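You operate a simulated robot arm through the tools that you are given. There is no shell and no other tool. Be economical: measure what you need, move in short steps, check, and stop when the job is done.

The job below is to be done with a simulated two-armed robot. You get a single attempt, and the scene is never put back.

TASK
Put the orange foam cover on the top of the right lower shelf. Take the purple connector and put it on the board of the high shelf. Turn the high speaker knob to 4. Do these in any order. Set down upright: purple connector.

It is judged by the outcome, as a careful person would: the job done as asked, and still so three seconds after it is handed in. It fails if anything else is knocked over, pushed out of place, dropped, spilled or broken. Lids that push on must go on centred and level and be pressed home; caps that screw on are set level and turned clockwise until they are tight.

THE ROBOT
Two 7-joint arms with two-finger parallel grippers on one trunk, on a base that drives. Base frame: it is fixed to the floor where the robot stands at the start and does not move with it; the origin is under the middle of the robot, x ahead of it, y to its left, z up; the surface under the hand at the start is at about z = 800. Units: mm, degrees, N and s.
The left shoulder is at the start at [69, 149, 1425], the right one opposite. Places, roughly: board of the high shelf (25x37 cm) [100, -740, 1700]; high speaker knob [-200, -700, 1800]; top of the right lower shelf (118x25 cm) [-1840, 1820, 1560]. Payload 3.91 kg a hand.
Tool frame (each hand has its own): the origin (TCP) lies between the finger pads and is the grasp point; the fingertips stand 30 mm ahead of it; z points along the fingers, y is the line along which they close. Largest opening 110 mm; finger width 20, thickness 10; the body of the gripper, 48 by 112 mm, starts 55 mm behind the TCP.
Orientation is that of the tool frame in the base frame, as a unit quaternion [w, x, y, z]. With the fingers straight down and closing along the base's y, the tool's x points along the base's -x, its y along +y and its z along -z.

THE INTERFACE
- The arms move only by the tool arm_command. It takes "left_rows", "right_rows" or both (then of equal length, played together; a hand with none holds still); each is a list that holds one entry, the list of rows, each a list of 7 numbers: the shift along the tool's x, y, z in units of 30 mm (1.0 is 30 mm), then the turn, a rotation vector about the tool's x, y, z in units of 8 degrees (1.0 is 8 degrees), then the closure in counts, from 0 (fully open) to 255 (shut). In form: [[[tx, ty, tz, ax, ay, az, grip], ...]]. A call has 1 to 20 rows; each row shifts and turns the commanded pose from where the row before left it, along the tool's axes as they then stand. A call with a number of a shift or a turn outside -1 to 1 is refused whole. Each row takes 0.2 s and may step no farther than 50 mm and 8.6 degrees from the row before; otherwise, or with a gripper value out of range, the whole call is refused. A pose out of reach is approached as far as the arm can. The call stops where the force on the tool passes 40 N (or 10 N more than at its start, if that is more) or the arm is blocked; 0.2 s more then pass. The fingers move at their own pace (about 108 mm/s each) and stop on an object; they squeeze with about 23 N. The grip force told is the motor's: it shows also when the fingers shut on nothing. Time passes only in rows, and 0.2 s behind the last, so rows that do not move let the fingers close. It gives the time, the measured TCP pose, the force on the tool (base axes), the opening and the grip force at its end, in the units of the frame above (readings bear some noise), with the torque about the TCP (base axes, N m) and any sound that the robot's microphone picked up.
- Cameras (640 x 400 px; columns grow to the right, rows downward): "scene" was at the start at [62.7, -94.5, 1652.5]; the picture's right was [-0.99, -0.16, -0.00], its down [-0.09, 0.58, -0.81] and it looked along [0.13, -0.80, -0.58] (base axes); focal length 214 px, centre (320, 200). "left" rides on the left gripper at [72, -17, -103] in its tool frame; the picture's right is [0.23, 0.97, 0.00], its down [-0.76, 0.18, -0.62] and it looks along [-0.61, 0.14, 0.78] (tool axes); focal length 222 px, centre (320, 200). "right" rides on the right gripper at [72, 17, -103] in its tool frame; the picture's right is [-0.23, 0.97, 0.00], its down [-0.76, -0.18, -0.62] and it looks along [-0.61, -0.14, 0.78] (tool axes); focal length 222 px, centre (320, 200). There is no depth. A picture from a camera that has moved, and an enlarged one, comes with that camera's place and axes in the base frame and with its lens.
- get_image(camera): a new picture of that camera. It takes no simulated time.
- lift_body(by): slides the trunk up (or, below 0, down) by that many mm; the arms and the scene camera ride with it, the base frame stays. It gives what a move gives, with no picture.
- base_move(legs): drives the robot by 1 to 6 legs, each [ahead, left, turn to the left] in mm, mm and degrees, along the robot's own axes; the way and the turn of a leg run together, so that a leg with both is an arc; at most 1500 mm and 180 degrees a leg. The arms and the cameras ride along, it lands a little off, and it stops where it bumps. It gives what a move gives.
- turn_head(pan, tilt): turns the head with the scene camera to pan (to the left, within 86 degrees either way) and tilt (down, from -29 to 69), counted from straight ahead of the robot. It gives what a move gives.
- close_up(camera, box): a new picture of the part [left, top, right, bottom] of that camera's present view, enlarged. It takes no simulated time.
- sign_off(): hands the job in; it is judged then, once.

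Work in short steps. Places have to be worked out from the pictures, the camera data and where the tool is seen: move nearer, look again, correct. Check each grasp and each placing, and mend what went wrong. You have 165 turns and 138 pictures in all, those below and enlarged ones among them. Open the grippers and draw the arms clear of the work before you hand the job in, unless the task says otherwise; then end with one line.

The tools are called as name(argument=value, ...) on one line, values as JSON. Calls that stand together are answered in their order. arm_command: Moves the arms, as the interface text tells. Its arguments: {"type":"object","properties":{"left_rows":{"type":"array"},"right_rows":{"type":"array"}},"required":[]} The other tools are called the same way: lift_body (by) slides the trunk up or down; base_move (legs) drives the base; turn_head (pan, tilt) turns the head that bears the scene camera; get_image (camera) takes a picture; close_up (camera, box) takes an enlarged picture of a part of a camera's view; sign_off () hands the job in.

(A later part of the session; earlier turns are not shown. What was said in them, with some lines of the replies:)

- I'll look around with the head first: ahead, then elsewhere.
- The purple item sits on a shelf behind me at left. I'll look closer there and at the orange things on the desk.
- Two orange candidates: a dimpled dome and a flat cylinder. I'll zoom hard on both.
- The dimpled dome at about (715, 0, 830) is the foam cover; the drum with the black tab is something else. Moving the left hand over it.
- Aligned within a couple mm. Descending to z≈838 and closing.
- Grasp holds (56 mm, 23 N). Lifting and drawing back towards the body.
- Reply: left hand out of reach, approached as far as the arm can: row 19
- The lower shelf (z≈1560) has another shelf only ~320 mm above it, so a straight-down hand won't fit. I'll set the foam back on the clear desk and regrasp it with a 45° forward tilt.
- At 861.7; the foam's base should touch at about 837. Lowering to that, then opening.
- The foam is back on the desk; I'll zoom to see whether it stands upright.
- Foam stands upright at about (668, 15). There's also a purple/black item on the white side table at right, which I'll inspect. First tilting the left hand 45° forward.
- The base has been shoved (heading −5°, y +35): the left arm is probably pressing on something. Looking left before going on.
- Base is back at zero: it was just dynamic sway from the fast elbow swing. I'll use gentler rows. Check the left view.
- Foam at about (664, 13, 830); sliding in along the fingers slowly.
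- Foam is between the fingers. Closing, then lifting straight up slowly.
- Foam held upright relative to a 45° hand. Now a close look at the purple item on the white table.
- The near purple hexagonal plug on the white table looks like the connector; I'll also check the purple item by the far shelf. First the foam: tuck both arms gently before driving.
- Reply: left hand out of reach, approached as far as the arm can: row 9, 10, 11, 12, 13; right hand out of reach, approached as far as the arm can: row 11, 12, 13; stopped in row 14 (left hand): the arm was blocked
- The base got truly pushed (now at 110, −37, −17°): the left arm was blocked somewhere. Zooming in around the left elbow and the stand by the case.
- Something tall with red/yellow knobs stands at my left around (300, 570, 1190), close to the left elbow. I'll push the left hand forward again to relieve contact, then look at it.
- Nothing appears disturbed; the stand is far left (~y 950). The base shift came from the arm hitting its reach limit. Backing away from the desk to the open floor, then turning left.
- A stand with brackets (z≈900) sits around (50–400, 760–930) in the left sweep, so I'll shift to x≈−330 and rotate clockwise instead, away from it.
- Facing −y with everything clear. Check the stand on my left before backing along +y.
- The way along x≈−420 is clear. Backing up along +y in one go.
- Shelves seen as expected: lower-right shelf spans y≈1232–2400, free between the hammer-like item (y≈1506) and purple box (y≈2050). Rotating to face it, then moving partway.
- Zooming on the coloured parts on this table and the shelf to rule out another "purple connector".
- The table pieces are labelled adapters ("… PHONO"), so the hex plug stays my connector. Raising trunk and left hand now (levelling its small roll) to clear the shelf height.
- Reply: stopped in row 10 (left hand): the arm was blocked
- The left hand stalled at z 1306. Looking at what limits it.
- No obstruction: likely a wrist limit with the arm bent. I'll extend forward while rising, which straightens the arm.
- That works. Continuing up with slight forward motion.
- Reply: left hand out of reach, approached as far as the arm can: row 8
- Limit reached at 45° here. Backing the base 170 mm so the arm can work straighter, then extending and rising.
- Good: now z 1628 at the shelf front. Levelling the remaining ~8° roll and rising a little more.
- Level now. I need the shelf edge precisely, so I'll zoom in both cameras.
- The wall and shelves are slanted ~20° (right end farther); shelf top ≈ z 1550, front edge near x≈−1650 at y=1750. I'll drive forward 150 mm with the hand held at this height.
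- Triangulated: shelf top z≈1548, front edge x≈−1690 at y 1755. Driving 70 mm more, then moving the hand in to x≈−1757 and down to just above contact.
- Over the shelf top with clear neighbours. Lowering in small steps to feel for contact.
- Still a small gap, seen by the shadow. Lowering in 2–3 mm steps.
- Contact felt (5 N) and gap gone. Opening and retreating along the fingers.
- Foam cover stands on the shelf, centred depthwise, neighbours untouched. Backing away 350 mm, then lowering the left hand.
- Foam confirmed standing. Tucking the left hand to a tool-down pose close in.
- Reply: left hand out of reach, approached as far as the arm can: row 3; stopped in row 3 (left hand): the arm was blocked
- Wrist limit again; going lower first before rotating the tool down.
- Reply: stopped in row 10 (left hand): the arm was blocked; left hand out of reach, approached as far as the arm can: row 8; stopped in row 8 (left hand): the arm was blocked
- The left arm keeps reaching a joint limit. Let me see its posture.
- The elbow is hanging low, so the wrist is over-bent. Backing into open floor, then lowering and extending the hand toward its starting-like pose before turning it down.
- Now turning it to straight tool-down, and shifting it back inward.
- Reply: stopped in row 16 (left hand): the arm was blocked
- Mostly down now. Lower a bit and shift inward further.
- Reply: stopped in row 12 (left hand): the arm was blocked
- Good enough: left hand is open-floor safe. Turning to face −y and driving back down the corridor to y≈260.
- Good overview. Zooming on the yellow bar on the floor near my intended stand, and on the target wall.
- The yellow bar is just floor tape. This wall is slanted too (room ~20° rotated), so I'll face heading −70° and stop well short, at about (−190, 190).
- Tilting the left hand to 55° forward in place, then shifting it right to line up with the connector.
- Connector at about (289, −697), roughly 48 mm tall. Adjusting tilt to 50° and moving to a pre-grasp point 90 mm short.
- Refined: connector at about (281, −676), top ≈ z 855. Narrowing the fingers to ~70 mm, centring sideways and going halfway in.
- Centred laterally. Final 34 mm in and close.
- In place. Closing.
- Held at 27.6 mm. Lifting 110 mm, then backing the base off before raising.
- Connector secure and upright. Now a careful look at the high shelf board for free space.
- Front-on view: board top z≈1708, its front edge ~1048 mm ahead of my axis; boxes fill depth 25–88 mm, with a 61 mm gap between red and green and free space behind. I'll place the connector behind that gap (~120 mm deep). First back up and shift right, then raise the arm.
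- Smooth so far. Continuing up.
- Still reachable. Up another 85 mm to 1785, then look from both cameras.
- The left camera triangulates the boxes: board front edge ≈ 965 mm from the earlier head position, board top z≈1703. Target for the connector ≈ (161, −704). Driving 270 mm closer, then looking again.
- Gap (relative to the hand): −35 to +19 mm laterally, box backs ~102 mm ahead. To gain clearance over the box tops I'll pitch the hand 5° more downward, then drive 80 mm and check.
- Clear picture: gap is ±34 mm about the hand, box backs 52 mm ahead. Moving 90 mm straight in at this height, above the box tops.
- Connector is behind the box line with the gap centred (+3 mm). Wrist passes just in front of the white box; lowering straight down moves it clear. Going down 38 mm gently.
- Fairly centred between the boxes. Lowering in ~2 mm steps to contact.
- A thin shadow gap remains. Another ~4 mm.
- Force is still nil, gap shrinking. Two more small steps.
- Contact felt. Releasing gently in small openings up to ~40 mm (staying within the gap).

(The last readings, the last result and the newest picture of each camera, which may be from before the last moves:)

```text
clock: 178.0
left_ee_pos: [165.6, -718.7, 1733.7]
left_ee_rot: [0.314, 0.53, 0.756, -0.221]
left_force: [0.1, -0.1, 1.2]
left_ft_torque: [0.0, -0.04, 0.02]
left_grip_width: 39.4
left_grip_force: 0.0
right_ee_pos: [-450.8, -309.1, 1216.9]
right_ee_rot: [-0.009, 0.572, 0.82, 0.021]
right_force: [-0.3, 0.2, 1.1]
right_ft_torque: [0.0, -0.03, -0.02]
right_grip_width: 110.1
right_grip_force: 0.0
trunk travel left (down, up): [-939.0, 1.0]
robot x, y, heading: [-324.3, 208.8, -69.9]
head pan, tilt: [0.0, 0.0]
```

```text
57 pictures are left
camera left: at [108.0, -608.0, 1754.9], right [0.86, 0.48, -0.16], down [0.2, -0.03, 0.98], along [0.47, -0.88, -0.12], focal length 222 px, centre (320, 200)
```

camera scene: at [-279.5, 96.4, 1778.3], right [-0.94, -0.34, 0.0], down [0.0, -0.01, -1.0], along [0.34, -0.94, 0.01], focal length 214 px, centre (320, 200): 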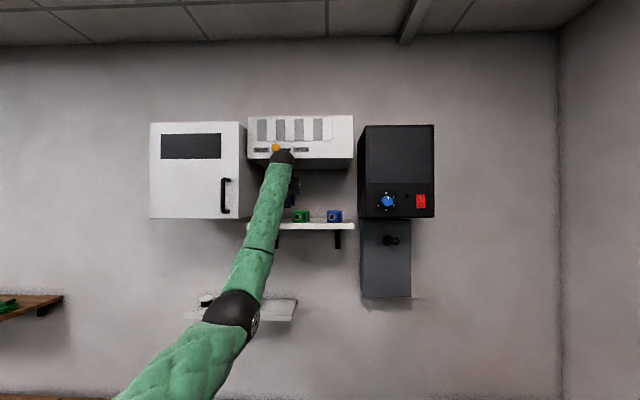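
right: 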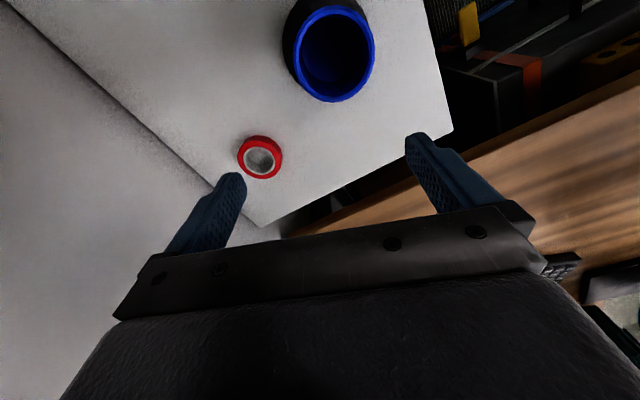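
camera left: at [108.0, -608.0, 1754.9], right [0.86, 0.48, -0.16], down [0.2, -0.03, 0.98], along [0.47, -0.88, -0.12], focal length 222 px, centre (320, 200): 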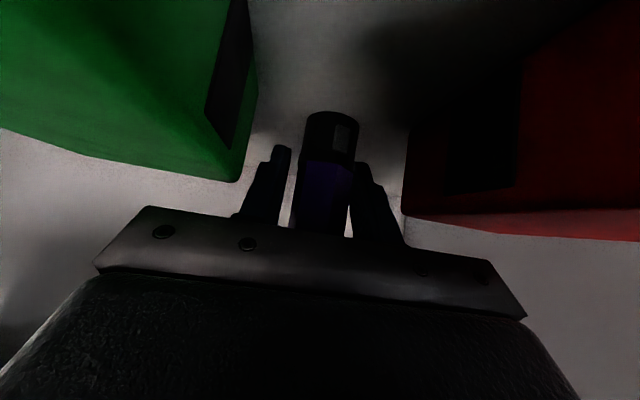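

Released and standing. Withdrawing diagonally back-up along the fingers.

arm_command(left_rows=[[[0, 0, -0.25, 0, 0, 0, 164], [0, 0, -0.4, 0, 0, 0, 164], [0, 0, -0.5, 0, 0, 0, 164], [0, 0, -0.5, 0, 0, 0, 164], [0, 0, -0.5, 0, 0, 0, 164], [0.1, 0, -0.5, 0, 0, 0, 164], [0.3, 0, -0.4, 0, 0, 0, 164], [0.3, 0, -0.4, 0, 0, 0, 164], [0, 0, 0, 0, 0, 0, 164]]])

get_image(camera="left")

```text
clock: 180.0
left_ee_pos: [137.2, -634.1, 1790.7]
left_ee_rot: [0.314, 0.53, 0.757, -0.221]
left_force: [-0.1, 0.8, -0.1]
left_ft_torque: [0.0, -0.01, 0.01]
left_grip_width: 39.4
left_grip_force: 0.0
right_ee_pos: [-450.4, -309.0, 1218.1]
right_ee_rot: [-0.008, 0.572, 0.82, 0.021]
right_force: [0.1, -0.2, 0.9]
right_ft_torque: [0.01, -0.01, 0.03]
right_grip_width: 110.0
right_grip_force: 0.1
trunk travel left (down, up): [-939.0, 1.0]
robot x, y, heading: [-323.1, 210.4, -70.1]
head pan, tilt: [0.0, 0.0]
```

```text
56 pictures are left
camera left: at [78.3, -524.4, 1812.1], right [0.86, 0.48, -0.16], down [0.2, -0.03, 0.98], along [0.47, -0.88, -0.12], focal length 222 px, centre (320, 200)
```

left: 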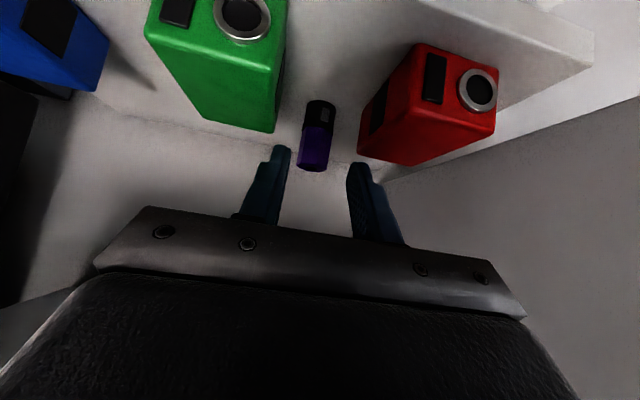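

Connector stands upright behind the boxes, nothing disturbed. Backing off 300 mm and checking from the head camera.

base_move(legs=[[-300, 0, 0]])

arm_command(left_rows=[[[0.3, 0, 0, 0, 0, 0, 100], [0.6, 0, 0, 0, 0, 0, 0], [0.8, 0, 0, 0, 0, 0, 0], [0.8, 0, 0, 0, 0, 0, 0], [0.8, 0, 0, 0, 0, 0, 0], [0.8, 0, 0, 0, 0, 0, 0], [0.8, 0, 0, 0, 0, 0, 0], [0.8, 0, 0.1, 0, 0, 0, 0], [0.8, 0, 0.3, 0, 0, 0, 0], [0.8, 0, 0.4, 0, 0, 0, 0], [0.8, 0, 0.4, 0, 0, 0, 0], [0.8, 0, 0.4, 0, 0, 0, 0], [0.8, 0, 0.4, 0, 0, 0, 0], [0.8, 0, 0.4, 0, 0, 0, 0], [0.6, 0, 0.4, 0, 0, 0, 0], [0.3, 0, 0.2, 0, 0, 0, 0], [0, 0, 0, 0, 0, 0, 0]]])

close_up(camera="scene", box=[230, 110, 470, 260])

```text
clock: 182.1
left_ee_pos: [40.5, -352.3, 1790.3]
left_ee_rot: [0.314, 0.526, 0.76, -0.218]
left_force: [0.9, -0.5, -0.3]
left_ft_torque: [-0.02, 0.02, 0.0]
left_grip_width: 39.5
left_grip_force: 0.0
right_ee_pos: [-550.0, -30.0, 1216.4]
right_ee_rot: [-0.01, 0.568, 0.823, 0.021]
right_force: [0.2, 0.3, -0.4]
right_ft_torque: [0.0, -0.01, -0.01]
right_grip_width: 109.9
right_grip_force: 0.1
trunk travel left (down, up): [-939.0, 1.0]
robot x, y, heading: [-425.3, 492.8, -69.0]
head pan, tilt: [0.0, 0.0]
```

```text
clock: 185.7
left_ee_pos: [-22.4, -184.4, 1484.5]
left_ee_rot: [0.316, 0.525, 0.759, -0.219]
left_force: [-0.2, 0.3, 0.2]
left_ft_torque: [-0.03, -0.02, 0.01]
left_grip_width: 109.9
left_grip_force: 0.0
right_ee_pos: [-549.5, -29.2, 1217.7]
right_ee_rot: [-0.009, 0.568, 0.823, 0.021]
right_force: [-0.4, -0.2, -0.3]
right_ft_torque: [-0.05, 0.01, 0.0]
right_grip_width: 110.0
right_grip_force: 0.1
trunk travel left (down, up): [-939.0, 1.0]
robot x, y, heading: [-430.5, 488.7, -69.3]
head pan, tilt: [0.0, 0.0]
```

```text
2.67 times, centred on (350, 185) of scene
camera zoom: at [-376.7, 359.4, 1778.9], right [-0.94, -0.35, 0.0], down [0.0, 0.0, -1.0], along [0.35, -0.94, 0.0], focal length 572 px, centre (240, 240)
```

zoom: 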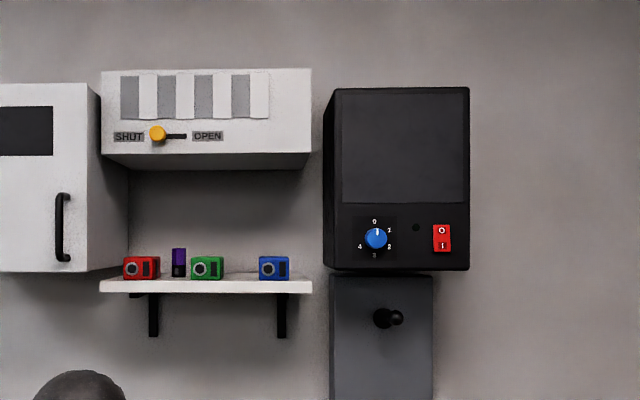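

Connector confirmed upright, everything else in place; knob pointer at 0. Now turning the right hand from down to horizontal (forward).

arm_command(right_rows=[[[-0.5, 0, 0, 0, 0, 0, 0], [-0.7, 0, 0, 0, 0, 0, 0], [-0.7, 0, 0, 0, 0, 0, 0], [-0.7, 0, 0, 0, 0, 0, 0], [-0.6, 0, 0.3, 0, -0.3, 0, 0], [-0.4, 0, 0.3, 0, -0.6, 0, 0], [0, 0, 0, 0, -0.7, 0, 0], [0, 0, 0, 0, -0.7, 0, 0], [0, 0, 0, 0, -0.7, 0, 0], [0, 0, 0, 0, -0.7, 0, 0], [0, 0, 0, 0, -0.7, 0, 0], [0, 0, 0, 0, -0.7, 0, 0], [0, 0, 0, 0, -0.7, 0, 0], [0, 0, 0, 0, -0.7, 0, 0], [0, 0, 0, 0, -0.7, 0, 0], [0, 0, 0, 0, -0.7, 0, 0], [0, 0, 0, 0, -0.7, 0, 0], [0, 0, 0, 0, -0.7, 0, 0], [0, 0, 0, 0, -0.7, 0, 0], [0, 0, 0, 0, 0, 0, 0]]])

```text
clock: 189.9
left_ee_pos: [-22.5, -183.6, 1484.9]
left_ee_rot: [0.315, 0.526, 0.759, -0.219]
left_force: [0.4, 0.1, 0.1]
left_ft_torque: [0.02, 0.05, 0.01]
left_grip_width: 110.0
left_grip_force: 0.0
right_ee_pos: [-508.8, -140.9, 1190.9]
right_ee_rot: [0.353, 0.519, 0.743, -0.231]
right_force: [-0.6, 0.4, -0.6]
right_ft_torque: [0.01, -0.01, -0.01]
right_grip_width: 110.0
right_grip_force: 0.2
right hand out of reach, approached as far as the arm can: row 13, 14, 15, 16, 17, 18, 19
trunk travel left (down, up): [-939.0, 1.0]
robot x, y, heading: [-426.7, 493.2, -69.5]
head pan, tilt: [0.0, 0.0]
```

The right wrist ran to ~50° at this short extension. Extending forward and up to see if it can open further.

arm_command(right_rows=[[[-0.4, 0, 0.4, 0, 0, 0, 0], [-0.6, 0, 0.6, 0, 0, 0, 0], [-0.6, 0, 0.6, 0, 0, 0, 0], [-0.6, 0, 0.6, 0, 0, 0, 0], [-0.6, 0, 0.6, 0, 0, 0, 0], [-0.6, 0, 0.6, 0, 0, 0, 0], [-0.6, 0, 0.6, 0, 0, 0, 0], [0, 0, 0, 0, 0, 0, 0]]])

turn_head(pan=-20, tilt=40)

get_image(camera="scene")

```text
clock: 191.7
left_ee_pos: [-22.7, -184.0, 1485.0]
left_ee_rot: [0.315, 0.526, 0.759, -0.22]
left_force: [0.4, -0.6, 0.4]
left_ft_torque: [0.01, 0.01, 0.03]
left_grip_width: 110.0
left_grip_force: 0.0
right_ee_pos: [-451.9, -300.3, 1205.3]
right_ee_rot: [0.352, 0.52, 0.743, -0.231]
right_force: [0.3, 0.6, 0.1]
right_ft_torque: [0.01, 0.01, 0.03]
right_grip_width: 109.9
right_grip_force: 0.2
trunk travel left (down, up): [-939.0, 1.0]
robot x, y, heading: [-430.6, 492.5, -69.1]
head pan, tilt: [0.0, 0.0]
```

```text
clock: 192.8
left_ee_pos: [-22.3, -184.0, 1486.6]
left_ee_rot: [0.315, 0.526, 0.759, -0.22]
left_force: [-0.4, 0.3, 0.4]
left_ft_torque: [-0.02, 0.0, 0.05]
left_grip_width: 109.9
left_grip_force: 0.1
right_ee_pos: [-451.1, -300.7, 1204.6]
right_ee_rot: [0.353, 0.52, 0.743, -0.23]
right_force: [-0.1, 0.0, 0.7]
right_ft_torque: [0.0, -0.02, -0.02]
right_grip_width: 110.1
right_grip_force: 0.0
trunk travel left (down, up): [-939.0, 1.0]
robot x, y, heading: [-427.4, 488.0, -69.6]
head pan, tilt: [-20.0, 40.0]
```

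```text
54 pictures are left
camera scene: at [-407.4, 358.4, 1715.2], right [-1.0, -0.01, 0.0], down [-0.01, 0.64, -0.77], along [0.01, -0.77, -0.64], focal length 214 px, centre (320, 200)
```

scene: 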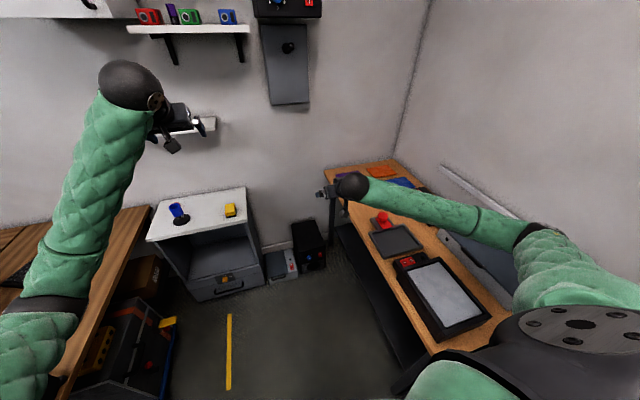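

The arm follows fine when extended (tilt still 50°). Rotating on to horizontal from here.

arm_command(right_rows=[[[0, 0, 0, 0, -0.4, 0, 0], [0, 0, 0, 0, -0.6, 0, 0], [0, 0, 0, 0, -0.6, 0, 0], [0, 0, 0, 0, -0.6, 0, 0], [0, 0, 0, 0, -0.6, 0, 0], [0, 0, 0, 0, -0.6, 0, 0], [0, 0, 0, 0, -0.6, 0, 0], [0, 0, 0, 0, -0.6, 0, 0], [0, 0, 0, 0, -0.4, 0, 0], [0, 0, 0, 0, 0, 0, 0]]])

```text
clock: 194.9
left_ee_pos: [-22.4, -184.9, 1485.9]
left_ee_rot: [0.316, 0.525, 0.759, -0.219]
left_force: [-0.3, 0.4, -0.7]
left_ft_torque: [-0.01, 0.01, -0.03]
left_grip_width: 110.0
left_grip_force: 0.1
right_ee_pos: [-451.5, -299.6, 1206.4]
right_ee_rot: [0.402, 0.503, 0.719, -0.262]
right_force: [-0.4, 0.4, -0.4]
right_ft_torque: [-0.02, -0.04, 0.0]
right_grip_width: 109.8
right_grip_force: 0.0
right hand out of reach, approached as far as the arm can: row 3, 4, 5, 6, 7, 8, 9
trunk travel left (down, up): [-939.0, 1.0]
robot x, y, heading: [-430.1, 495.3, -69.3]
head pan, tilt: [-20.0, 40.0]
```

57° reached. Raising and extending, then I'll rotate further.

arm_command(right_rows=[[[-0.5, 0, -0.1, 0, 0, 0, 0], [-0.8, 0, -0.2, 0, 0, 0, 0], [-0.8, 0, -0.3, 0, 0, 0, 0], [-0.8, 0, -0.3, 0, 0, 0, 0], [-0.8, 0, -0.3, 0, 0, 0, 0], [-0.8, 0, -0.3, 0, 0, 0, 0], [-0.8, 0, -0.3, 0, 0, 0, 0], [-0.8, 0, -0.3, 0, 0, 0, 0], [-0.8, 0, -0.3, 0, 0, 0, 0], [-0.8, 0, -0.3, 0, 0, 0, 0], [-0.8, 0, -0.3, 0, 0, 0, 0], [-0.8, 0, -0.3, 0, 0, 0, 0], [0, 0, 0, 0, 0, 0, 0]]])

arm_command(right_rows=[[[0, 0, 0, 0, -0.4, 0, 0], [0, 0, 0, 0, -0.6, 0, 0], [0, 0, 0, 0, -0.6, 0, 0], [0, 0, 0, 0, -0.6, 0, 0], [0, 0, 0, 0, -0.6, 0, 0], [0, 0, 0, 0, -0.6, 0, 0], [0, 0, 0, 0, -0.6, 0, 0], [0, 0, 0, 0, 0, 0, 0]]])

```text
clock: 197.8
left_ee_pos: [-22.1, -185.0, 1485.6]
left_ee_rot: [0.316, 0.526, 0.759, -0.22]
left_force: [0.4, 0.9, -0.2]
left_ft_torque: [0.04, 0.04, 0.05]
left_grip_width: 110.0
left_grip_force: 0.1
right_ee_pos: [-433.3, -364.8, 1492.3]
right_ee_rot: [0.401, 0.502, 0.72, -0.261]
right_force: [0.3, 0.4, 0.7]
right_ft_torque: [0.03, 0.0, 0.04]
right_grip_width: 110.0
right_grip_force: 0.1
trunk travel left (down, up): [-939.0, 1.0]
robot x, y, heading: [-427.9, 493.4, -69.3]
head pan, tilt: [-20.0, 40.0]
```

```text
clock: 199.6
left_ee_pos: [-22.7, -184.6, 1485.7]
left_ee_rot: [0.316, 0.525, 0.759, -0.22]
left_force: [-0.5, -1.9, 0.3]
left_ft_torque: [-0.01, -0.01, -0.01]
left_grip_width: 109.9
left_grip_force: 0.1
right_ee_pos: [-431.3, -366.1, 1494.7]
right_ee_rot: [0.533, 0.443, 0.628, -0.354]
right_force: [0.4, -0.4, 0.6]
right_ft_torque: [-0.01, -0.02, 0.01]
right_grip_width: 110.0
right_grip_force: 0.0
right hand out of reach, approached as far as the arm can: row 6, 7
trunk travel left (down, up): [-939.0, 1.0]
robot x, y, heading: [-428.0, 489.0, -69.0]
head pan, tilt: [-20.0, 40.0]
```

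80° now. Continuing up to knob height and rotating the rest.

arm_command(right_rows=[[[-0.5, 0, -0.1, 0, 0, 0, 0], [-0.8, 0, -0.14, 0, 0, 0, 0], [-0.8, 0, -0.14, 0, 0, 0, 0], [-0.8, 0, -0.14, 0, 0, 0, 0], [-0.8, 0, -0.14, 0, 0, 0, 0], [-0.8, 0, -0.14, 0, 0, 0, 0], [-0.8, 0, -0.14, 0, 0, 0, 0], [-0.8, 0, -0.14, 0, 0, 0, 0], [-0.8, 0, -0.14, 0, 0, 0, 0], [-0.8, 0, -0.14, 0, 0, 0, 0], [-0.8, 0, -0.14, 0, 0, 0, 0], [-0.8, 0, -0.14, 0, 0, 0, 0], [-0.5, 0, -0.1, 0, 0, 0, 0], [0, 0, 0, 0, -0.4, 0, 0], [0, 0, 0, 0, -0.6, 0, 0], [0, 0, 0, 0, -0.3, 0, 0], [0, 0, 0, 0, 0, 0, 0]]])

turn_head(pan=-10, tilt=10)

get_image(camera="scene")

get_image(camera="right")

```text
clock: 203.2
left_ee_pos: [-23.0, -185.5, 1484.0]
left_ee_rot: [0.316, 0.526, 0.759, -0.22]
left_force: [-0.2, -0.8, -0.4]
left_ft_torque: [0.0, -0.01, -0.02]
left_grip_width: 110.0
left_grip_force: 0.0
right_ee_pos: [-438.9, -369.0, 1791.7]
right_ee_rot: [0.589, 0.407, 0.578, -0.391]
right_force: [0.4, -1.0, 0.3]
right_ft_torque: [0.0, 0.0, -0.01]
right_grip_width: 110.0
right_grip_force: 0.1
trunk travel left (down, up): [-939.0, 1.0]
robot x, y, heading: [-426.0, 492.4, -69.0]
head pan, tilt: [-20.0, 40.0]
```

```text
clock: 204.1
left_ee_pos: [-20.8, -185.3, 1484.9]
left_ee_rot: [0.315, 0.526, 0.758, -0.22]
left_force: [-0.3, 0.4, 0.1]
left_ft_torque: [-0.02, -0.04, 0.01]
left_grip_width: 109.7
left_grip_force: 0.1
right_ee_pos: [-439.3, -370.1, 1790.2]
right_ee_rot: [0.588, 0.408, 0.577, -0.393]
right_force: [-0.2, 0.3, -0.6]
right_ft_torque: [0.0, -0.01, -0.01]
right_grip_width: 110.1
right_grip_force: 0.1
trunk travel left (down, up): [-939.0, 1.0]
robot x, y, heading: [-426.6, 490.4, -69.1]
head pan, tilt: [-10.0, 10.0]
```

```text
53 pictures are left
camera scene: at [-391.1, 352.0, 1762.7], right [-0.98, -0.18, 0.0], down [-0.03, 0.17, -0.98], along [0.18, -0.97, -0.18], focal length 214 px, centre (320, 200)
```

scene: 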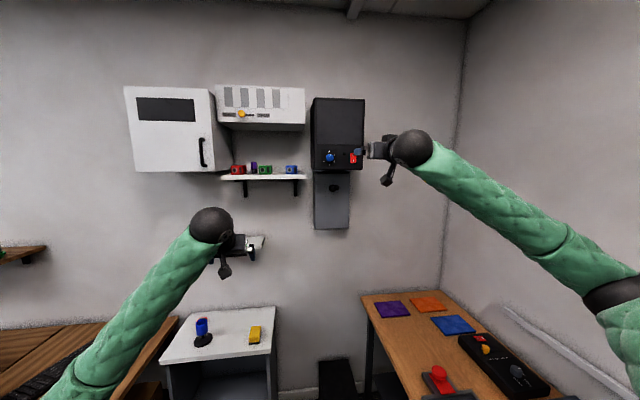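

```text
52 pictures are left
camera right: at [-459.7, -267.9, 1719.1], right [0.9, 0.35, 0.25], down [-0.41, 0.51, 0.76], along [0.13, -0.79, 0.6], focal length 222 px, centre (320, 200)
```

right: 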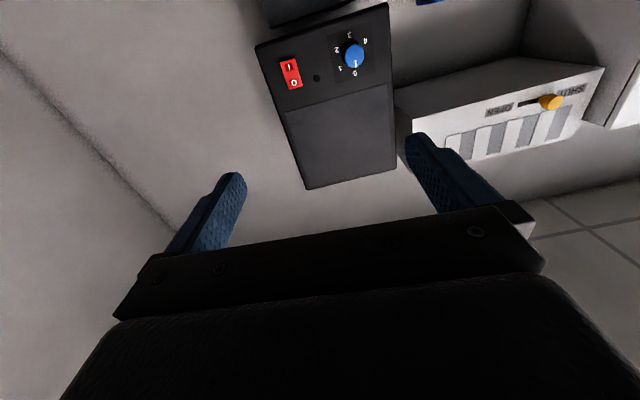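

Right hand is horizontal and sees the knob: offset ≈ 376 mm ahead, 68 mm left, 7 mm lower. Driving most of that with the base.

base_move(legs=[[270, 68, 0]])

get_image(camera="right")

```text
clock: 206.0
left_ee_pos: [133.1, -412.0, 1487.2]
left_ee_rot: [0.315, 0.527, 0.758, -0.22]
left_force: [0.4, -0.1, 0.3]
left_ft_torque: [-0.02, -0.01, -0.02]
left_grip_width: 109.8
left_grip_force: 0.1
right_ee_pos: [-284.2, -597.0, 1792.5]
right_ee_rot: [0.588, 0.41, 0.576, -0.393]
right_force: [0.4, 0.2, -0.8]
right_ft_torque: [0.01, -0.01, -0.02]
right_grip_width: 110.0
right_grip_force: 0.0
trunk travel left (down, up): [-939.0, 1.0]
robot x, y, heading: [-269.7, 264.1, -69.3]
head pan, tilt: [-10.0, 10.0]
```

```text
51 pictures are left
camera right: at [-304.1, -494.6, 1719.9], right [0.9, 0.35, 0.25], down [-0.41, 0.51, 0.76], along [0.13, -0.79, 0.6], focal length 222 px, centre (320, 200)
```

right: 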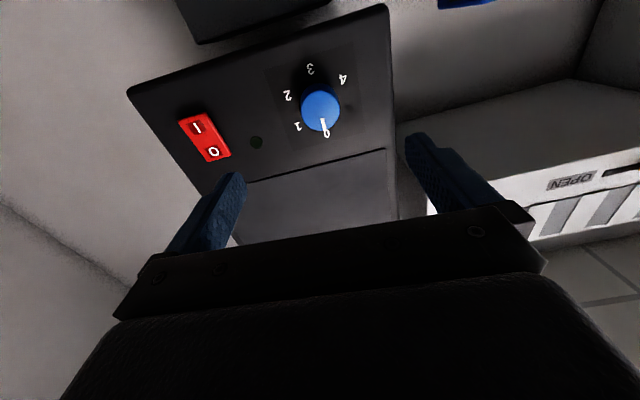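

Pointer clearly at 0, labels spaced 60°: 4 needs +240° clockwise. Knob face at about (−241, −705, 1779). Centring on the axis, partly closing the fingers and pre-rolling the hand −90° to gain turning range.

arm_command(right_rows=[[[0.2, 0.03, 0.2, 0, 0, 0, 60], [0.25, 0.03, 0.2, 0, 0, 0, 116], [0, 0, 0, 0, 0, -0.5, 116], [0, 0, 0, 0, 0, -0.8, 116], [0, 0, 0, 0, 0, -0.8, 116], [0, 0, 0, 0, 0, -0.8, 116], [0, 0, 0, 0, 0, -0.8, 116], [0, 0, 0, 0, 0, -0.8, 116], [0, 0, 0, 0, 0, -0.8, 116], [0, 0, 0, 0, 0, -0.8, 116], [0, 0, 0, 0, 0, -0.8, 116], [0, 0, 0, 0, 0, -0.8, 116], [0, 0, 0, 0, 0, -0.8, 116], [0, 0, 0, 0, 0, -0.8, 116], [0, 0, 0, 0, 0, -0.8, 116], [0, 0, 0, 0, 0, -0.8, 116], [0, 0, 0, 0, 0, -0.35, 116], [0, 0, 0, 0, 0, 0, 116]]])

get_image(camera="right")

```text
clock: 209.8
left_ee_pos: [132.9, -412.8, 1485.2]
left_ee_rot: [0.315, 0.526, 0.759, -0.22]
left_force: [0.2, -0.2, -0.5]
left_ft_torque: [0.0, 0.01, -0.03]
left_grip_width: 110.1
left_grip_force: 0.0
right_ee_pos: [-279.9, -607.7, 1777.2]
right_ee_rot: [0.137, -0.119, 0.697, -0.693]
right_force: [-0.1, 0.5, 0.6]
right_ft_torque: [-0.02, -0.01, 0.02]
right_grip_width: 59.6
right_grip_force: 0.1
trunk travel left (down, up): [-939.0, 1.0]
robot x, y, heading: [-269.2, 263.0, -69.5]
head pan, tilt: [-10.0, 10.0]
```

```text
50 pictures are left
camera right: at [-383.3, -538.2, 1758.9], right [0.24, 0.09, -0.97], down [0.48, 0.85, 0.2], along [0.84, -0.52, 0.16], focal length 222 px, centre (320, 200)
```

right: 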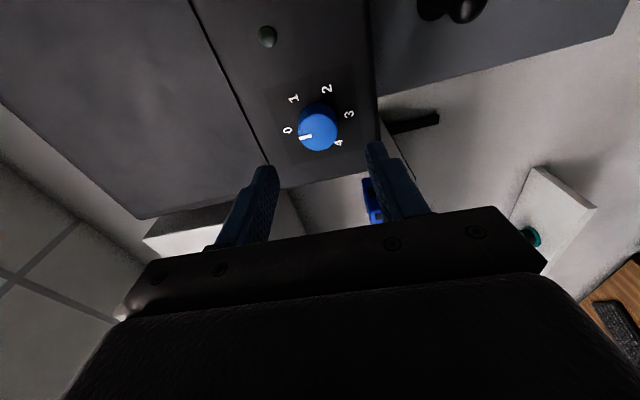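

Roll worked (−92°). On axis within 3 mm; moving in 80 mm with fingers 60 mm apart.

arm_command(right_rows=[[[-0.07, -0.1, 0.3, 0, 0, 0, 116], [0, 0, 0.5, 0, 0, 0, 116], [0, 0, 0.5, 0, 0, 0, 116], [0, 0, 0.5, 0, 0, 0, 116], [0, 0, 0.5, 0, 0, 0, 116], [0, 0, 0.35, 0, 0, 0, 116], [0, 0, 0, 0, 0, 0, 116]]])

get_image(camera="right")

```text
clock: 211.4
left_ee_pos: [135.6, -413.1, 1485.8]
left_ee_rot: [0.316, 0.526, 0.758, -0.22]
left_force: [0.6, -0.9, 0.5]
left_ft_torque: [-0.01, 0.02, 0.03]
left_grip_width: 110.0
left_grip_force: 0.0
right_ee_pos: [-246.0, -683.6, 1781.5]
right_ee_rot: [0.137, -0.118, 0.697, -0.694]
right_force: [0.0, -0.8, -1.0]
right_ft_torque: [-0.02, -0.02, 0.0]
right_grip_width: 59.9
right_grip_force: 0.1
trunk travel left (down, up): [-939.0, 1.0]
robot x, y, heading: [-269.5, 267.5, -69.4]
head pan, tilt: [-10.0, 10.0]
```

```text
49 pictures are left
camera right: at [-351.3, -613.7, 1762.7], right [0.24, 0.09, -0.97], down [0.48, 0.85, 0.2], along [0.84, -0.52, 0.16], focal length 222 px, centre (320, 200)
```

right: 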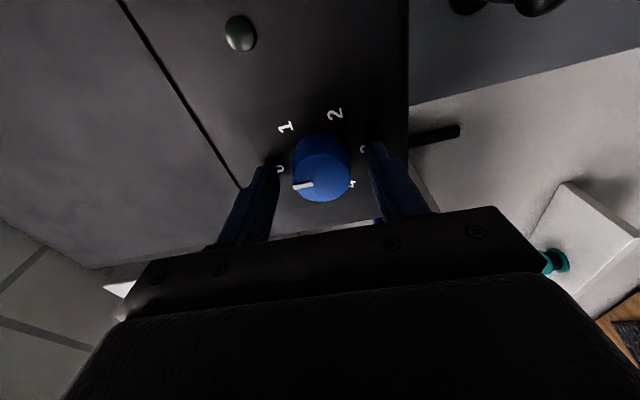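

Knob centred between fingers. Advancing 6 mm and closing on it.

arm_command(right_rows=[[[0, 0, 0.2, 0, 0, 0, 116], [0, 0, 0, 0, 0, 0, 150], [0, 0, 0, 0, 0, 0, 200], [0, 0, 0, 0, 0, 0, 255], [0, 0, 0, 0, 0, 0, 255]]])

get_image(camera="right")

```text
clock: 212.6
left_ee_pos: [133.2, -410.8, 1485.7]
left_ee_rot: [0.316, 0.527, 0.758, -0.22]
left_force: [0.7, -0.3, 0.0]
left_ft_torque: [0.01, -0.02, 0.02]
left_grip_width: 109.9
left_grip_force: 0.1
right_ee_pos: [-245.2, -685.4, 1781.1]
right_ee_rot: [0.138, -0.118, 0.697, -0.693]
right_force: [-8.8, 23.2, -17.8]
right_ft_torque: [0.32, 0.3, -0.21]
right_grip_width: 40.1
right_grip_force: 23.1
trunk travel left (down, up): [-939.0, 1.0]
robot x, y, heading: [-267.2, 264.3, -69.4]
head pan, tilt: [-10.0, 10.0]
```

```text
48 pictures are left
camera right: at [-351.3, -615.9, 1762.6], right [0.24, 0.09, -0.97], down [0.48, 0.85, 0.2], along [0.84, -0.52, 0.16], focal length 222 px, centre (320, 200)
```

right: 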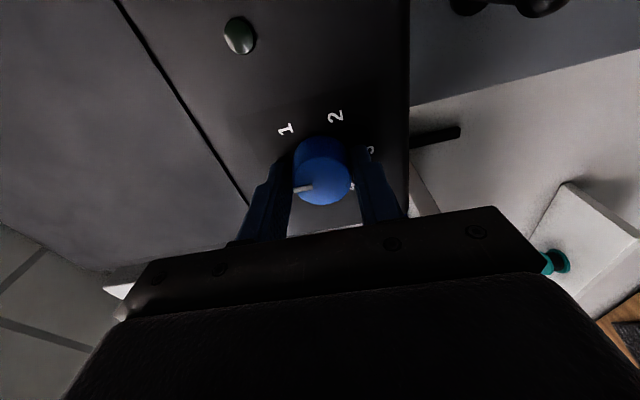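

Fingertips are pressing the panel (25 N) and the hand sits slightly high. Open, back off 4 mm, lower 3 mm, re-close.

arm_command(right_rows=[[[0, 0, 0, 0, 0, 0, 140], [0, 0, -0.2, 0, 0, 0, 130], [0, 0.1, -0.05, 0, 0, 0, 130], [0, 0, 0, 0, 0, 0, 130], [0, 0, 0, 0, 0, 0, 180], [0, 0, 0, 0, 0, 0, 255], [0, 0, 0, 0, 0, 0, 255]]])

```text
clock: 214.2
left_ee_pos: [134.7, -412.5, 1485.9]
left_ee_rot: [0.315, 0.527, 0.758, -0.22]
left_force: [0.4, -0.8, -0.2]
left_ft_torque: [0.0, -0.03, -0.03]
left_grip_width: 110.1
left_grip_force: 0.1
right_ee_pos: [-248.0, -681.5, 1780.4]
right_ee_rot: [0.138, -0.118, 0.697, -0.694]
right_force: [-2.2, -9.2, 21.3]
right_ft_torque: [-0.58, -0.21, -0.33]
right_grip_width: 37.1
right_grip_force: 44.6
trunk travel left (down, up): [-939.0, 1.0]
robot x, y, heading: [-269.2, 262.4, -69.4]
head pan, tilt: [-10.0, 10.0]
```

Overshot slightly; nudging up 1.6 mm to relax side load before turning.

arm_command(right_rows=[[[0, -0.055, 0.02, 0, 0, 0, 255], [0, 0, 0, 0, 0, 0, 255]]])

get_image(camera="right")

```text
clock: 214.8
left_ee_pos: [133.0, -412.7, 1485.0]
left_ee_rot: [0.315, 0.527, 0.758, -0.22]
left_force: [-0.3, 0.8, 0.4]
left_ft_torque: [0.03, 0.02, 0.01]
left_grip_width: 109.9
left_grip_force: 0.1
right_ee_pos: [-248.3, -681.0, 1781.0]
right_ee_rot: [0.138, -0.119, 0.697, -0.694]
right_force: [-1.9, -5.6, 18.1]
right_ft_torque: [-0.49, -0.26, -0.56]
right_grip_width: 37.1
right_grip_force: 44.7
trunk travel left (down, up): [-939.0, 1.0]
robot x, y, heading: [-267.6, 264.4, -69.2]
head pan, tilt: [-10.0, 10.0]
```

```text
47 pictures are left
camera right: at [-352.8, -611.5, 1761.3], right [0.24, 0.09, -0.97], down [0.48, 0.85, 0.2], along [0.84, -0.52, 0.16], focal length 222 px, centre (320, 200)
```

right: 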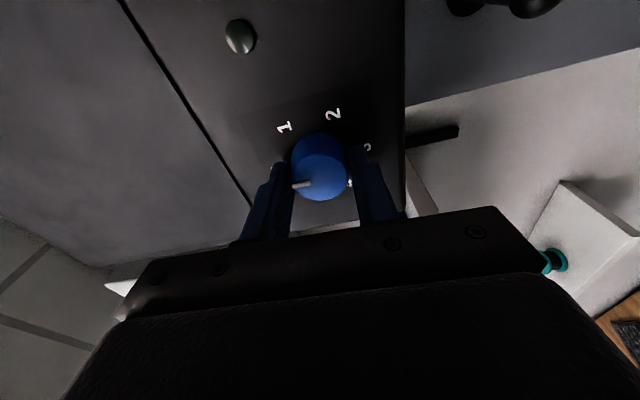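

Still 18 N upward; lifting another 2 mm.

arm_command(right_rows=[[[0, -0.04, 0, 0, 0, 0, 255], [0, -0.04, 0, 0, 0, 0, 255], [0, 0, 0, 0, 0, 0, 255]]])

```text
clock: 215.6
left_ee_pos: [133.3, -413.8, 1486.3]
left_ee_rot: [0.315, 0.527, 0.759, -0.219]
left_force: [0.0, 0.0, 0.0]
left_ft_torque: [-0.01, 0.01, -0.03]
left_grip_width: 109.7
left_grip_force: 0.1
right_ee_pos: [-247.7, -680.5, 1780.4]
right_ee_rot: [0.138, -0.119, 0.697, -0.693]
right_force: [-4.1, 0.7, 2.5]
right_ft_torque: [-0.04, -0.1, -0.27]
right_grip_width: 37.2
right_grip_force: 45.4
trunk travel left (down, up): [-939.0, 1.0]
robot x, y, heading: [-267.0, 267.3, -69.7]
head pan, tilt: [-10.0, 10.0]
```

Balanced now. Rotating clockwise 60° first and listening/looking.

arm_command(right_rows=[[[0, 0, 0, 0, 0, 0.5, 255], [0, 0, 0, 0, 0, 0.7, 255], [0, 0, 0, 0, 0, 0.7, 255], [0, 0, 0, 0, 0, 0.7, 255], [0, 0, 0, 0, 0, 0.7, 255], [0, 0, 0, 0, 0, 0.7, 255], [0, 0, 0, 0, 0, 0.7, 255], [0, 0, 0, 0, 0, 0.7, 255], [0, 0, 0, 0, 0, 0.7, 255], [0, 0, 0, 0, 0, 0.7, 255], [0, 0, 0, 0, 0, 0.7, 255], [0, 0, 0, 0, 0, 0, 255]]])

get_image(camera="right")

```text
clock: 218.2
left_ee_pos: [133.4, -414.4, 1484.9]
left_ee_rot: [0.315, 0.527, 0.758, -0.22]
left_force: [0.1, 0.4, -0.3]
left_ft_torque: [-0.01, 0.0, 0.02]
left_grip_width: 110.0
left_grip_force: 0.1
right_ee_pos: [-247.8, -681.3, 1781.1]
right_ee_rot: [0.467, 0.245, 0.663, -0.531]
right_force: [-5.2, 4.7, -8.6]
right_ft_torque: [0.04, 0.0, 0.0]
right_grip_width: 37.0
right_grip_force: 45.1
trunk travel left (down, up): [-939.0, 1.0]
robot x, y, heading: [-266.5, 264.3, -69.5]
head pan, tilt: [-10.0, 10.0]
```

```text
46 pictures are left
camera right: at [-304.3, -593.3, 1709.7], right [0.9, 0.34, -0.26], down [-0.03, 0.66, 0.75], along [0.43, -0.67, 0.6], focal length 222 px, centre (320, 200)
```

right: 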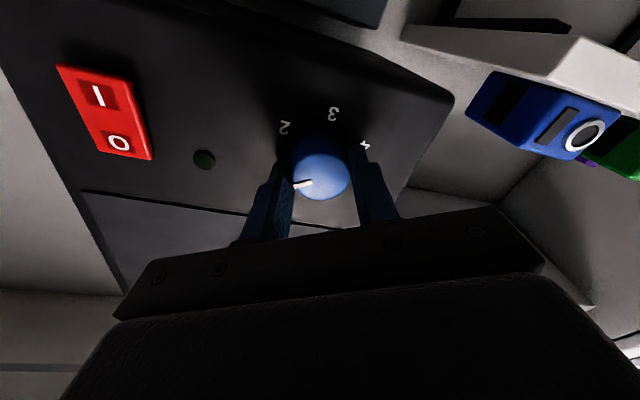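

The knob turns with the hand (now at 1). Continuing 120° more clockwise.

arm_command(right_rows=[[[0, 0, 0, 0, 0, 0.6, 255], [0, 0, 0, 0, 0, 0.8, 255], [0, 0, 0, 0, 0, 0.8, 255], [0, 0, 0, 0, 0, 0.8, 255], [0, 0, 0, 0, 0, 0.8, 255], [0, 0, 0, 0, 0, 0.8, 255], [0, 0, 0, 0, 0, 0.8, 255], [0, 0, 0, 0, 0, 0.8, 255], [0, 0, 0, 0, 0, 0.8, 255], [0, 0, 0, 0, 0, 0.8, 255], [0, 0, 0, 0, 0, 0.8, 255], [0, 0, 0, 0, 0, 0.8, 255], [0, 0, 0, 0, 0, 0.8, 255], [0, 0, 0, 0, 0, 0.8, 255], [0, 0, 0, 0, 0, 0.8, 255], [0, 0, 0, 0, 0, 0.8, 255], [0, 0, 0, 0, 0, 0.8, 255], [0, 0, 0, 0, 0, 0.8, 255], [0, 0, 0, 0, 0, 0.8, 255], [0, 0, 0, 0, 0, 0, 255]]])

get_image(camera="right")

```text
clock: 222.4
left_ee_pos: [131.0, -415.6, 1484.9]
left_ee_rot: [0.316, 0.527, 0.758, -0.219]
left_force: [-0.3, -0.2, 0.7]
left_ft_torque: [0.02, -0.01, 0.02]
left_grip_width: 109.9
left_grip_force: 0.2
right_ee_pos: [-250.9, -684.0, 1779.7]
right_ee_rot: [0.693, 0.697, 0.118, 0.139]
right_force: [-13.7, -1.6, -7.4]
right_ft_torque: [0.27, 0.08, -0.72]
right_grip_width: 37.2
right_grip_force: 45.0
trunk travel left (down, up): [-939.0, 1.0]
robot x, y, heading: [-271.0, 263.1, -69.3]
head pan, tilt: [-10.0, 10.0]
```

```text
45 pictures are left
camera right: at [-220.9, -561.7, 1799.5], right [-0.24, -0.09, 0.97], down [-0.93, 0.31, -0.2], along [-0.28, -0.95, -0.16], focal length 222 px, centre (320, 200)
```

right: 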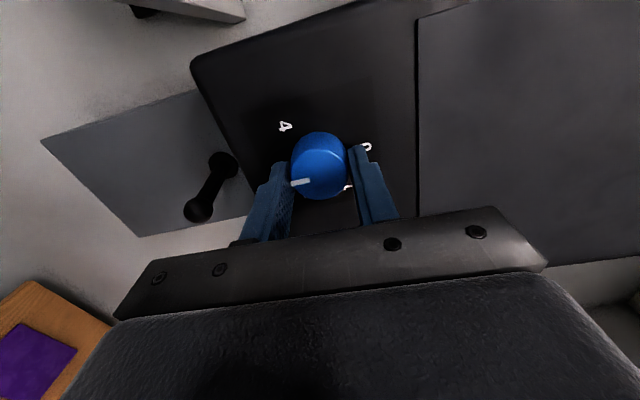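

Now at 3 (180°). Trying the remaining 60° in the same grip.

arm_command(right_rows=[[[0, 0, 0, 0, 0, 0.5, 255], [0, 0, 0, 0, 0, 0.7, 255], [0, 0, 0, 0, 0, 0.7, 255], [0, 0, 0, 0, 0, 0.7, 255], [0, 0, 0, 0, 0, 0.7, 255], [0, 0, 0, 0, 0, 0.7, 255], [0, 0, 0, 0, 0, 0.7, 255], [0, 0, 0, 0, 0, 0.7, 255], [0, 0, 0, 0, 0, 0.7, 255], [0, 0, 0, 0, 0, 0.7, 255], [0, 0, 0, 0, 0, 0.7, 255], [0, 0, 0, 0, 0, 0, 255]]])

get_image(camera="right")

```text
clock: 223.8
left_ee_pos: [132.2, -413.3, 1487.1]
left_ee_rot: [0.315, 0.527, 0.759, -0.219]
left_force: [0.4, 0.8, 0.8]
left_ft_torque: [-0.04, -0.03, -0.01]
left_grip_width: 110.3
left_grip_force: 0.0
right_ee_pos: [-249.2, -683.2, 1779.5]
right_ee_rot: [0.634, 0.705, -0.065, 0.311]
right_force: [-9.1, 2.0, -10.7]
right_ft_torque: [0.34, 0.11, -0.2]
right_grip_width: 37.1
right_grip_force: 45.3
trunk travel left (down, up): [-939.0, 1.0]
robot x, y, heading: [-267.5, 266.0, -69.6]
head pan, tilt: [-10.0, 10.0]
stopped in row 6 (right hand): the force on the tool passed its limit at 41 N (the readings are from after the stop); the commanded pose is now the measured one
```

```text
44 pictures are left
camera right: at [-237.7, -568.8, 1832.4], right [-0.65, -0.25, 0.71], down [-0.74, 0.39, -0.55], along [-0.14, -0.89, -0.44], focal length 222 px, centre (320, 200)
```

right: 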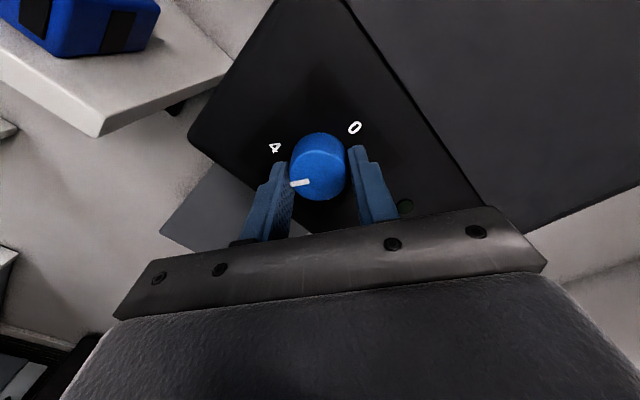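

210° done; force limit came near a wrist limit. Releasing, rolling back −120°, and I'll regrip for the last 30°.

arm_command(right_rows=[[[0, 0, 0, 0, 0, 0, 160], [0, 0, 0, 0, 0, 0, 120], [0, 0, -0.15, 0, 0, 0, 116], [0, 0, 0, 0, 0, -0.6, 116], [0, 0, 0, 0, 0, -0.9, 116], [0, 0, 0, 0, 0, -0.9, 116], [0, 0, 0, 0, 0, -0.9, 116], [0, 0, 0, 0, 0, -0.9, 116], [0, 0, 0, 0, 0, -0.9, 116], [0, 0, 0, 0, 0, -0.9, 116], [0, 0, 0, 0, 0, -0.9, 116], [0, 0, 0, 0, 0, -0.9, 116], [0, 0, 0, 0, 0, -0.9, 116], [0, 0, 0, 0, 0, -0.9, 116], [0, 0, 0, 0, 0, -0.9, 116], [0, 0, 0, 0, 0, -0.9, 116], [0, 0, 0, 0, 0, -0.9, 116], [0, 0, 0, 0, 0, -0.9, 116], [0, 0, 0, 0, 0, -0.9, 116], [0, 0, 0, 0, 0, 0, 116]]])

get_image(camera="right")

turn_head(pan=0, tilt=0)

close_up(camera="scene", box=[220, 100, 460, 250])

```text
clock: 228.0
left_ee_pos: [134.2, -413.6, 1483.7]
left_ee_rot: [0.315, 0.526, 0.758, -0.22]
left_force: [-0.5, 0.9, -0.2]
left_ft_torque: [-0.01, 0.01, 0.01]
left_grip_width: 110.0
left_grip_force: 0.1
right_ee_pos: [-249.2, -678.2, 1779.4]
right_ee_rot: [0.61, 0.443, 0.551, -0.356]
right_force: [0.1, -0.1, 0.5]
right_ft_torque: [0.04, 0.01, 0.01]
right_grip_width: 59.9
right_grip_force: 0.0
trunk travel left (down, up): [-939.0, 1.0]
robot x, y, heading: [-268.3, 262.3, -69.3]
head pan, tilt: [-10.0, 10.0]
```

```text
43 pictures are left
camera right: at [-260.8, -571.8, 1711.2], right [0.87, 0.33, 0.37], down [-0.49, 0.48, 0.73], along [0.07, -0.81, 0.58], focal length 222 px, centre (320, 200)
```

right: 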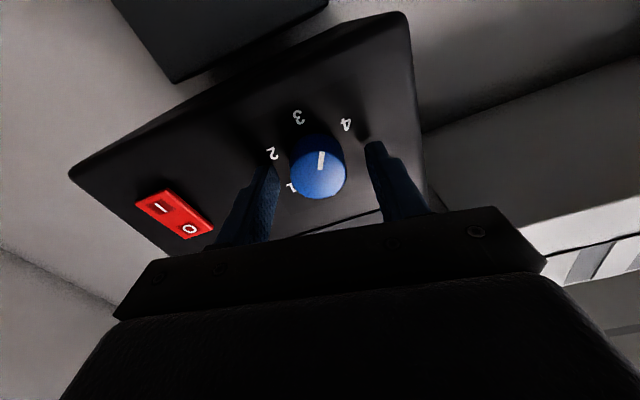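

```text
clock: 228.7
left_ee_pos: [134.6, -412.5, 1484.0]
left_ee_rot: [0.316, 0.526, 0.759, -0.219]
left_force: [0.1, 0.1, -0.5]
left_ft_torque: [-0.02, 0.05, 0.01]
left_grip_width: 109.9
left_grip_force: 0.0
right_ee_pos: [-247.9, -677.4, 1779.4]
right_ee_rot: [0.611, 0.442, 0.552, -0.356]
right_force: [0.5, -0.2, -0.5]
right_ft_torque: [0.01, 0.01, 0.01]
right_grip_width: 59.9
right_grip_force: 0.1
trunk travel left (down, up): [-939.0, 1.0]
robot x, y, heading: [-270.9, 263.6, -69.1]
head pan, tilt: [0.0, 0.0]
```

```text
2.67 times, centred on (340, 175) of scene
camera zoom: at [-219.1, 130.9, 1778.8], right [-0.94, -0.35, 0.0], down [0.0, 0.0, -1.0], along [0.35, -0.94, 0.0], focal length 572 px, centre (267, 267)
```

zoom: 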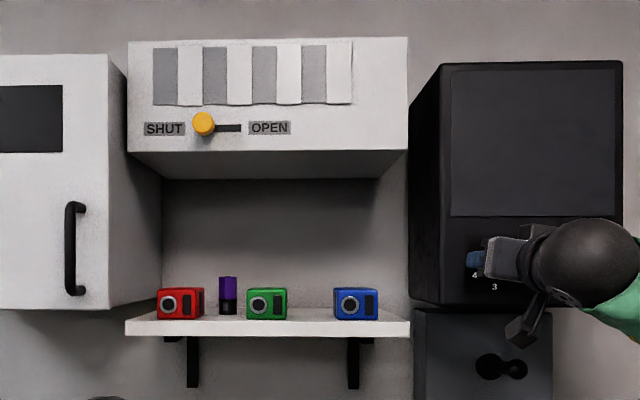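

Pointer is midway between 3 and 4. Re-gripping here.

arm_command(right_rows=[[[0, 0, 0.12, 0, 0, 0, 130], [0, 0, 0, 0, 0, 0, 180], [0, 0, 0, 0, 0, 0, 255], [0, 0, 0, 0, 0, 0, 255]]])

```text
clock: 229.7
left_ee_pos: [133.7, -413.6, 1484.3]
left_ee_rot: [0.315, 0.527, 0.759, -0.219]
left_force: [-0.4, 0.9, -0.2]
left_ft_torque: [-0.03, -0.03, 0.01]
left_grip_width: 110.0
left_grip_force: 0.0
right_ee_pos: [-249.1, -681.9, 1779.1]
right_ee_rot: [0.611, 0.444, 0.551, -0.356]
right_force: [-5.4, -2.5, 2.8]
right_ft_torque: [-0.04, -0.04, -0.41]
right_grip_width: 37.0
right_grip_force: 44.4
trunk travel left (down, up): [-939.0, 1.0]
robot x, y, heading: [-265.5, 264.7, -69.4]
head pan, tilt: [0.0, 0.0]
```

Good balanced grip. Turning the final 30°.

arm_command(right_rows=[[[0, 0, 0, 0, 0, 0.5, 255], [0, 0, 0, 0, 0, 0.65, 255], [0, 0, 0, 0, 0, 0.65, 255], [0, 0, 0, 0, 0, 0.65, 255], [0, 0, 0, 0, 0, 0.65, 255], [0, 0, 0, 0, 0, 0.65, 255], [0, 0, 0, 0, 0, 0, 255]]])

close_up(camera="right", box=[220, 70, 420, 210])

```text
clock: 231.3
left_ee_pos: [133.5, -413.4, 1484.9]
left_ee_rot: [0.315, 0.527, 0.758, -0.22]
left_force: [0.2, -0.8, 0.2]
left_ft_torque: [0.02, 0.0, 0.02]
left_grip_width: 110.0
left_grip_force: 0.0
right_ee_pos: [-249.1, -681.5, 1780.1]
right_ee_rot: [0.682, 0.572, 0.417, -0.185]
right_force: [-7.8, -2.3, 2.6]
right_ft_torque: [-0.14, -0.1, -0.63]
right_grip_width: 37.0
right_grip_force: 45.3
trunk travel left (down, up): [-939.0, 1.0]
robot x, y, heading: [-266.8, 260.3, -69.3]
head pan, tilt: [0.0, 0.0]
```

```text
2.86 times, centred on (320, 140) of right
camera zoom: at [-232.0, -565.4, 1734.3], right [0.58, 0.22, 0.79], down [-0.8, 0.36, 0.48], along [-0.18, -0.91, 0.38], focal length 635 px, centre (320, 371)
```

zoom: 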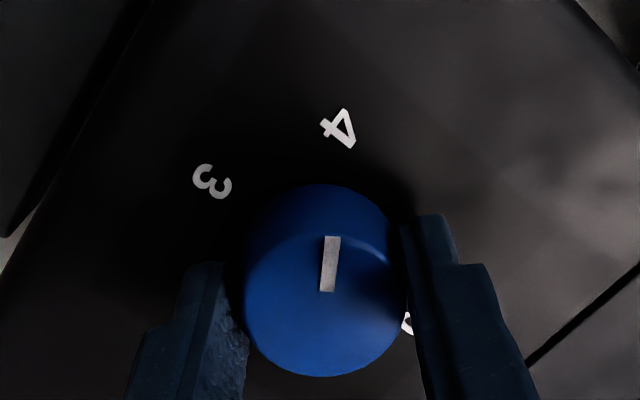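

Pointer lines up with the 4. Releasing, backing the hand off and checking front-on.

arm_command(right_rows=[[[0, 0, 0, 0, 0, 0, 170], [0, 0, 0, 0, 0, 0, 110], [0, 0, 0, 0, 0, 0, 100], [0, 0, -0.4, 0, 0, 0, 100], [0, 0, -0.6, 0, 0, 0, 100], [0, 0, -0.6, 0, 0, 0, 100], [0, 0, -0.6, 0, 0, 0, 100], [0, 0, -0.6, 0, 0, 0, 100], [0, 0, 0, 0, 0, 0, 100]]])

base_move(legs=[[-250, 0, 0]])

get_image(camera="scene")

close_up(camera="right", box=[200, 0, 440, 160])

```text
clock: 233.3
left_ee_pos: [134.9, -414.1, 1485.9]
left_ee_rot: [0.315, 0.526, 0.759, -0.219]
left_force: [-0.4, 0.6, -0.2]
left_ft_torque: [0.0, 0.01, -0.01]
left_grip_width: 110.1
left_grip_force: 0.0
right_ee_pos: [-276.7, -603.7, 1778.5]
right_ee_rot: [0.682, 0.571, 0.418, -0.185]
right_force: [-0.1, 0.0, -0.7]
right_ft_torque: [0.01, 0.02, -0.02]
right_grip_width: 66.9
right_grip_force: 0.0
trunk travel left (down, up): [-939.0, 1.0]
robot x, y, heading: [-270.4, 261.6, -69.5]
head pan, tilt: [0.0, 0.0]
```

```text
clock: 235.2
left_ee_pos: [46.3, -177.1, 1485.0]
left_ee_rot: [0.315, 0.526, 0.759, -0.219]
left_force: [-0.4, 0.3, 0.1]
left_ft_torque: [-0.01, 0.0, 0.01]
left_grip_width: 109.7
left_grip_force: 0.0
right_ee_pos: [-365.7, -367.8, 1778.9]
right_ee_rot: [0.682, 0.57, 0.419, -0.185]
right_force: [0.5, -0.2, 0.0]
right_ft_torque: [0.02, 0.01, -0.01]
right_grip_width: 66.8
right_grip_force: 0.0
trunk travel left (down, up): [-939.0, 1.0]
robot x, y, heading: [-361.3, 503.4, -69.0]
head pan, tilt: [0.0, 0.0]
```

```text
40 pictures are left
camera scene: at [-307.8, 367.2, 1778.6], right [-0.94, -0.35, 0.0], down [0.0, 0.0, -1.0], along [0.35, -0.94, 0.0], focal length 214 px, centre (320, 200)
```

scene: 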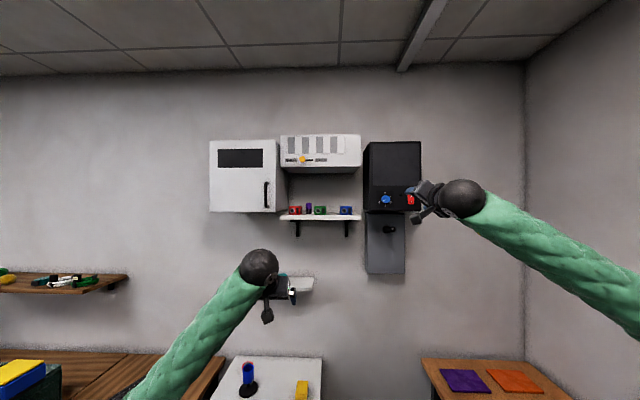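

```text
2.50 times, centred on (320, 80) of right
camera zoom: at [-348.0, -251.1, 1733.2], right [0.58, 0.22, 0.78], down [-0.8, 0.36, 0.49], along [-0.18, -0.91, 0.38], focal length 555 px, centre (320, 500)
```

zoom: 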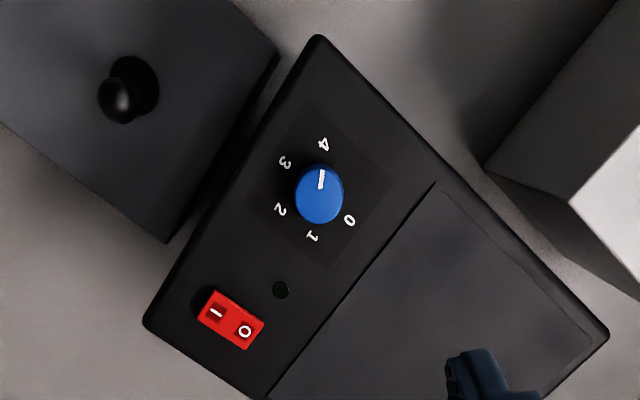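

Pointer reads 4. One front-on close-up to confirm final state of knob and board.

close_up(camera="scene", box=[270, 170, 430, 270])

```text
4.00 times, centred on (350, 220) of scene
camera zoom: at [-307.8, 367.2, 1778.6], right [-0.94, -0.35, 0.0], down [0.0, 0.0, -1.0], along [0.35, -0.94, 0.0], focal length 858 px, centre (200, 120)
```

zoom: 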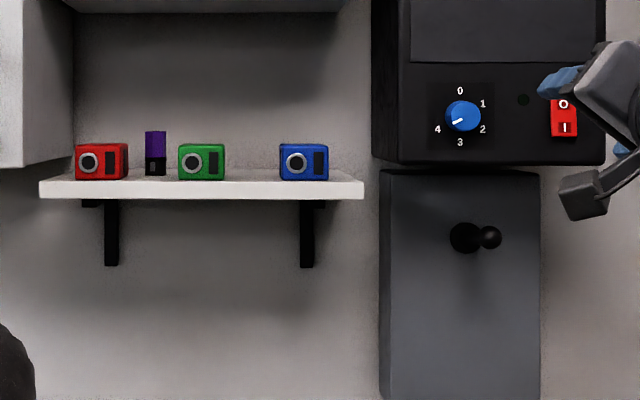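

Everything is in place. Fully opening the right gripper and withdrawing a bit more, then handing in.

arm_command(right_rows=[[[0, 0, -0.4, 0, 0, 0, 0], [0, 0, -0.4, 0, 0, 0, 0], [0, 0, 0, 0, 0, 0, 0]]])

sign_off()

```text
clock: 236.0
left_ee_pos: [45.0, -174.8, 1484.6]
left_ee_rot: [0.315, 0.526, 0.759, -0.219]
left_force: [0.8, -0.3, -0.7]
left_ft_torque: [0.01, 0.01, -0.01]
left_grip_width: 110.0
left_grip_force: 0.0
right_ee_pos: [-374.3, -343.7, 1779.9]
right_ee_rot: [0.682, 0.571, 0.418, -0.186]
right_force: [0.7, 0.3, 0.5]
right_ft_torque: [-0.02, -0.02, -0.02]
right_grip_width: 110.0
right_grip_force: 0.0
trunk travel left (down, up): [-939.0, 1.0]
robot x, y, heading: [-358.8, 500.0, -69.3]
head pan, tilt: [0.0, 0.0]
```

```text
The job is handed in.
```

The orange foam cover is on the right lower shelf, the purple connector stands upright on the high shelf board, the high speaker knob reads 4, and the job is handed in.
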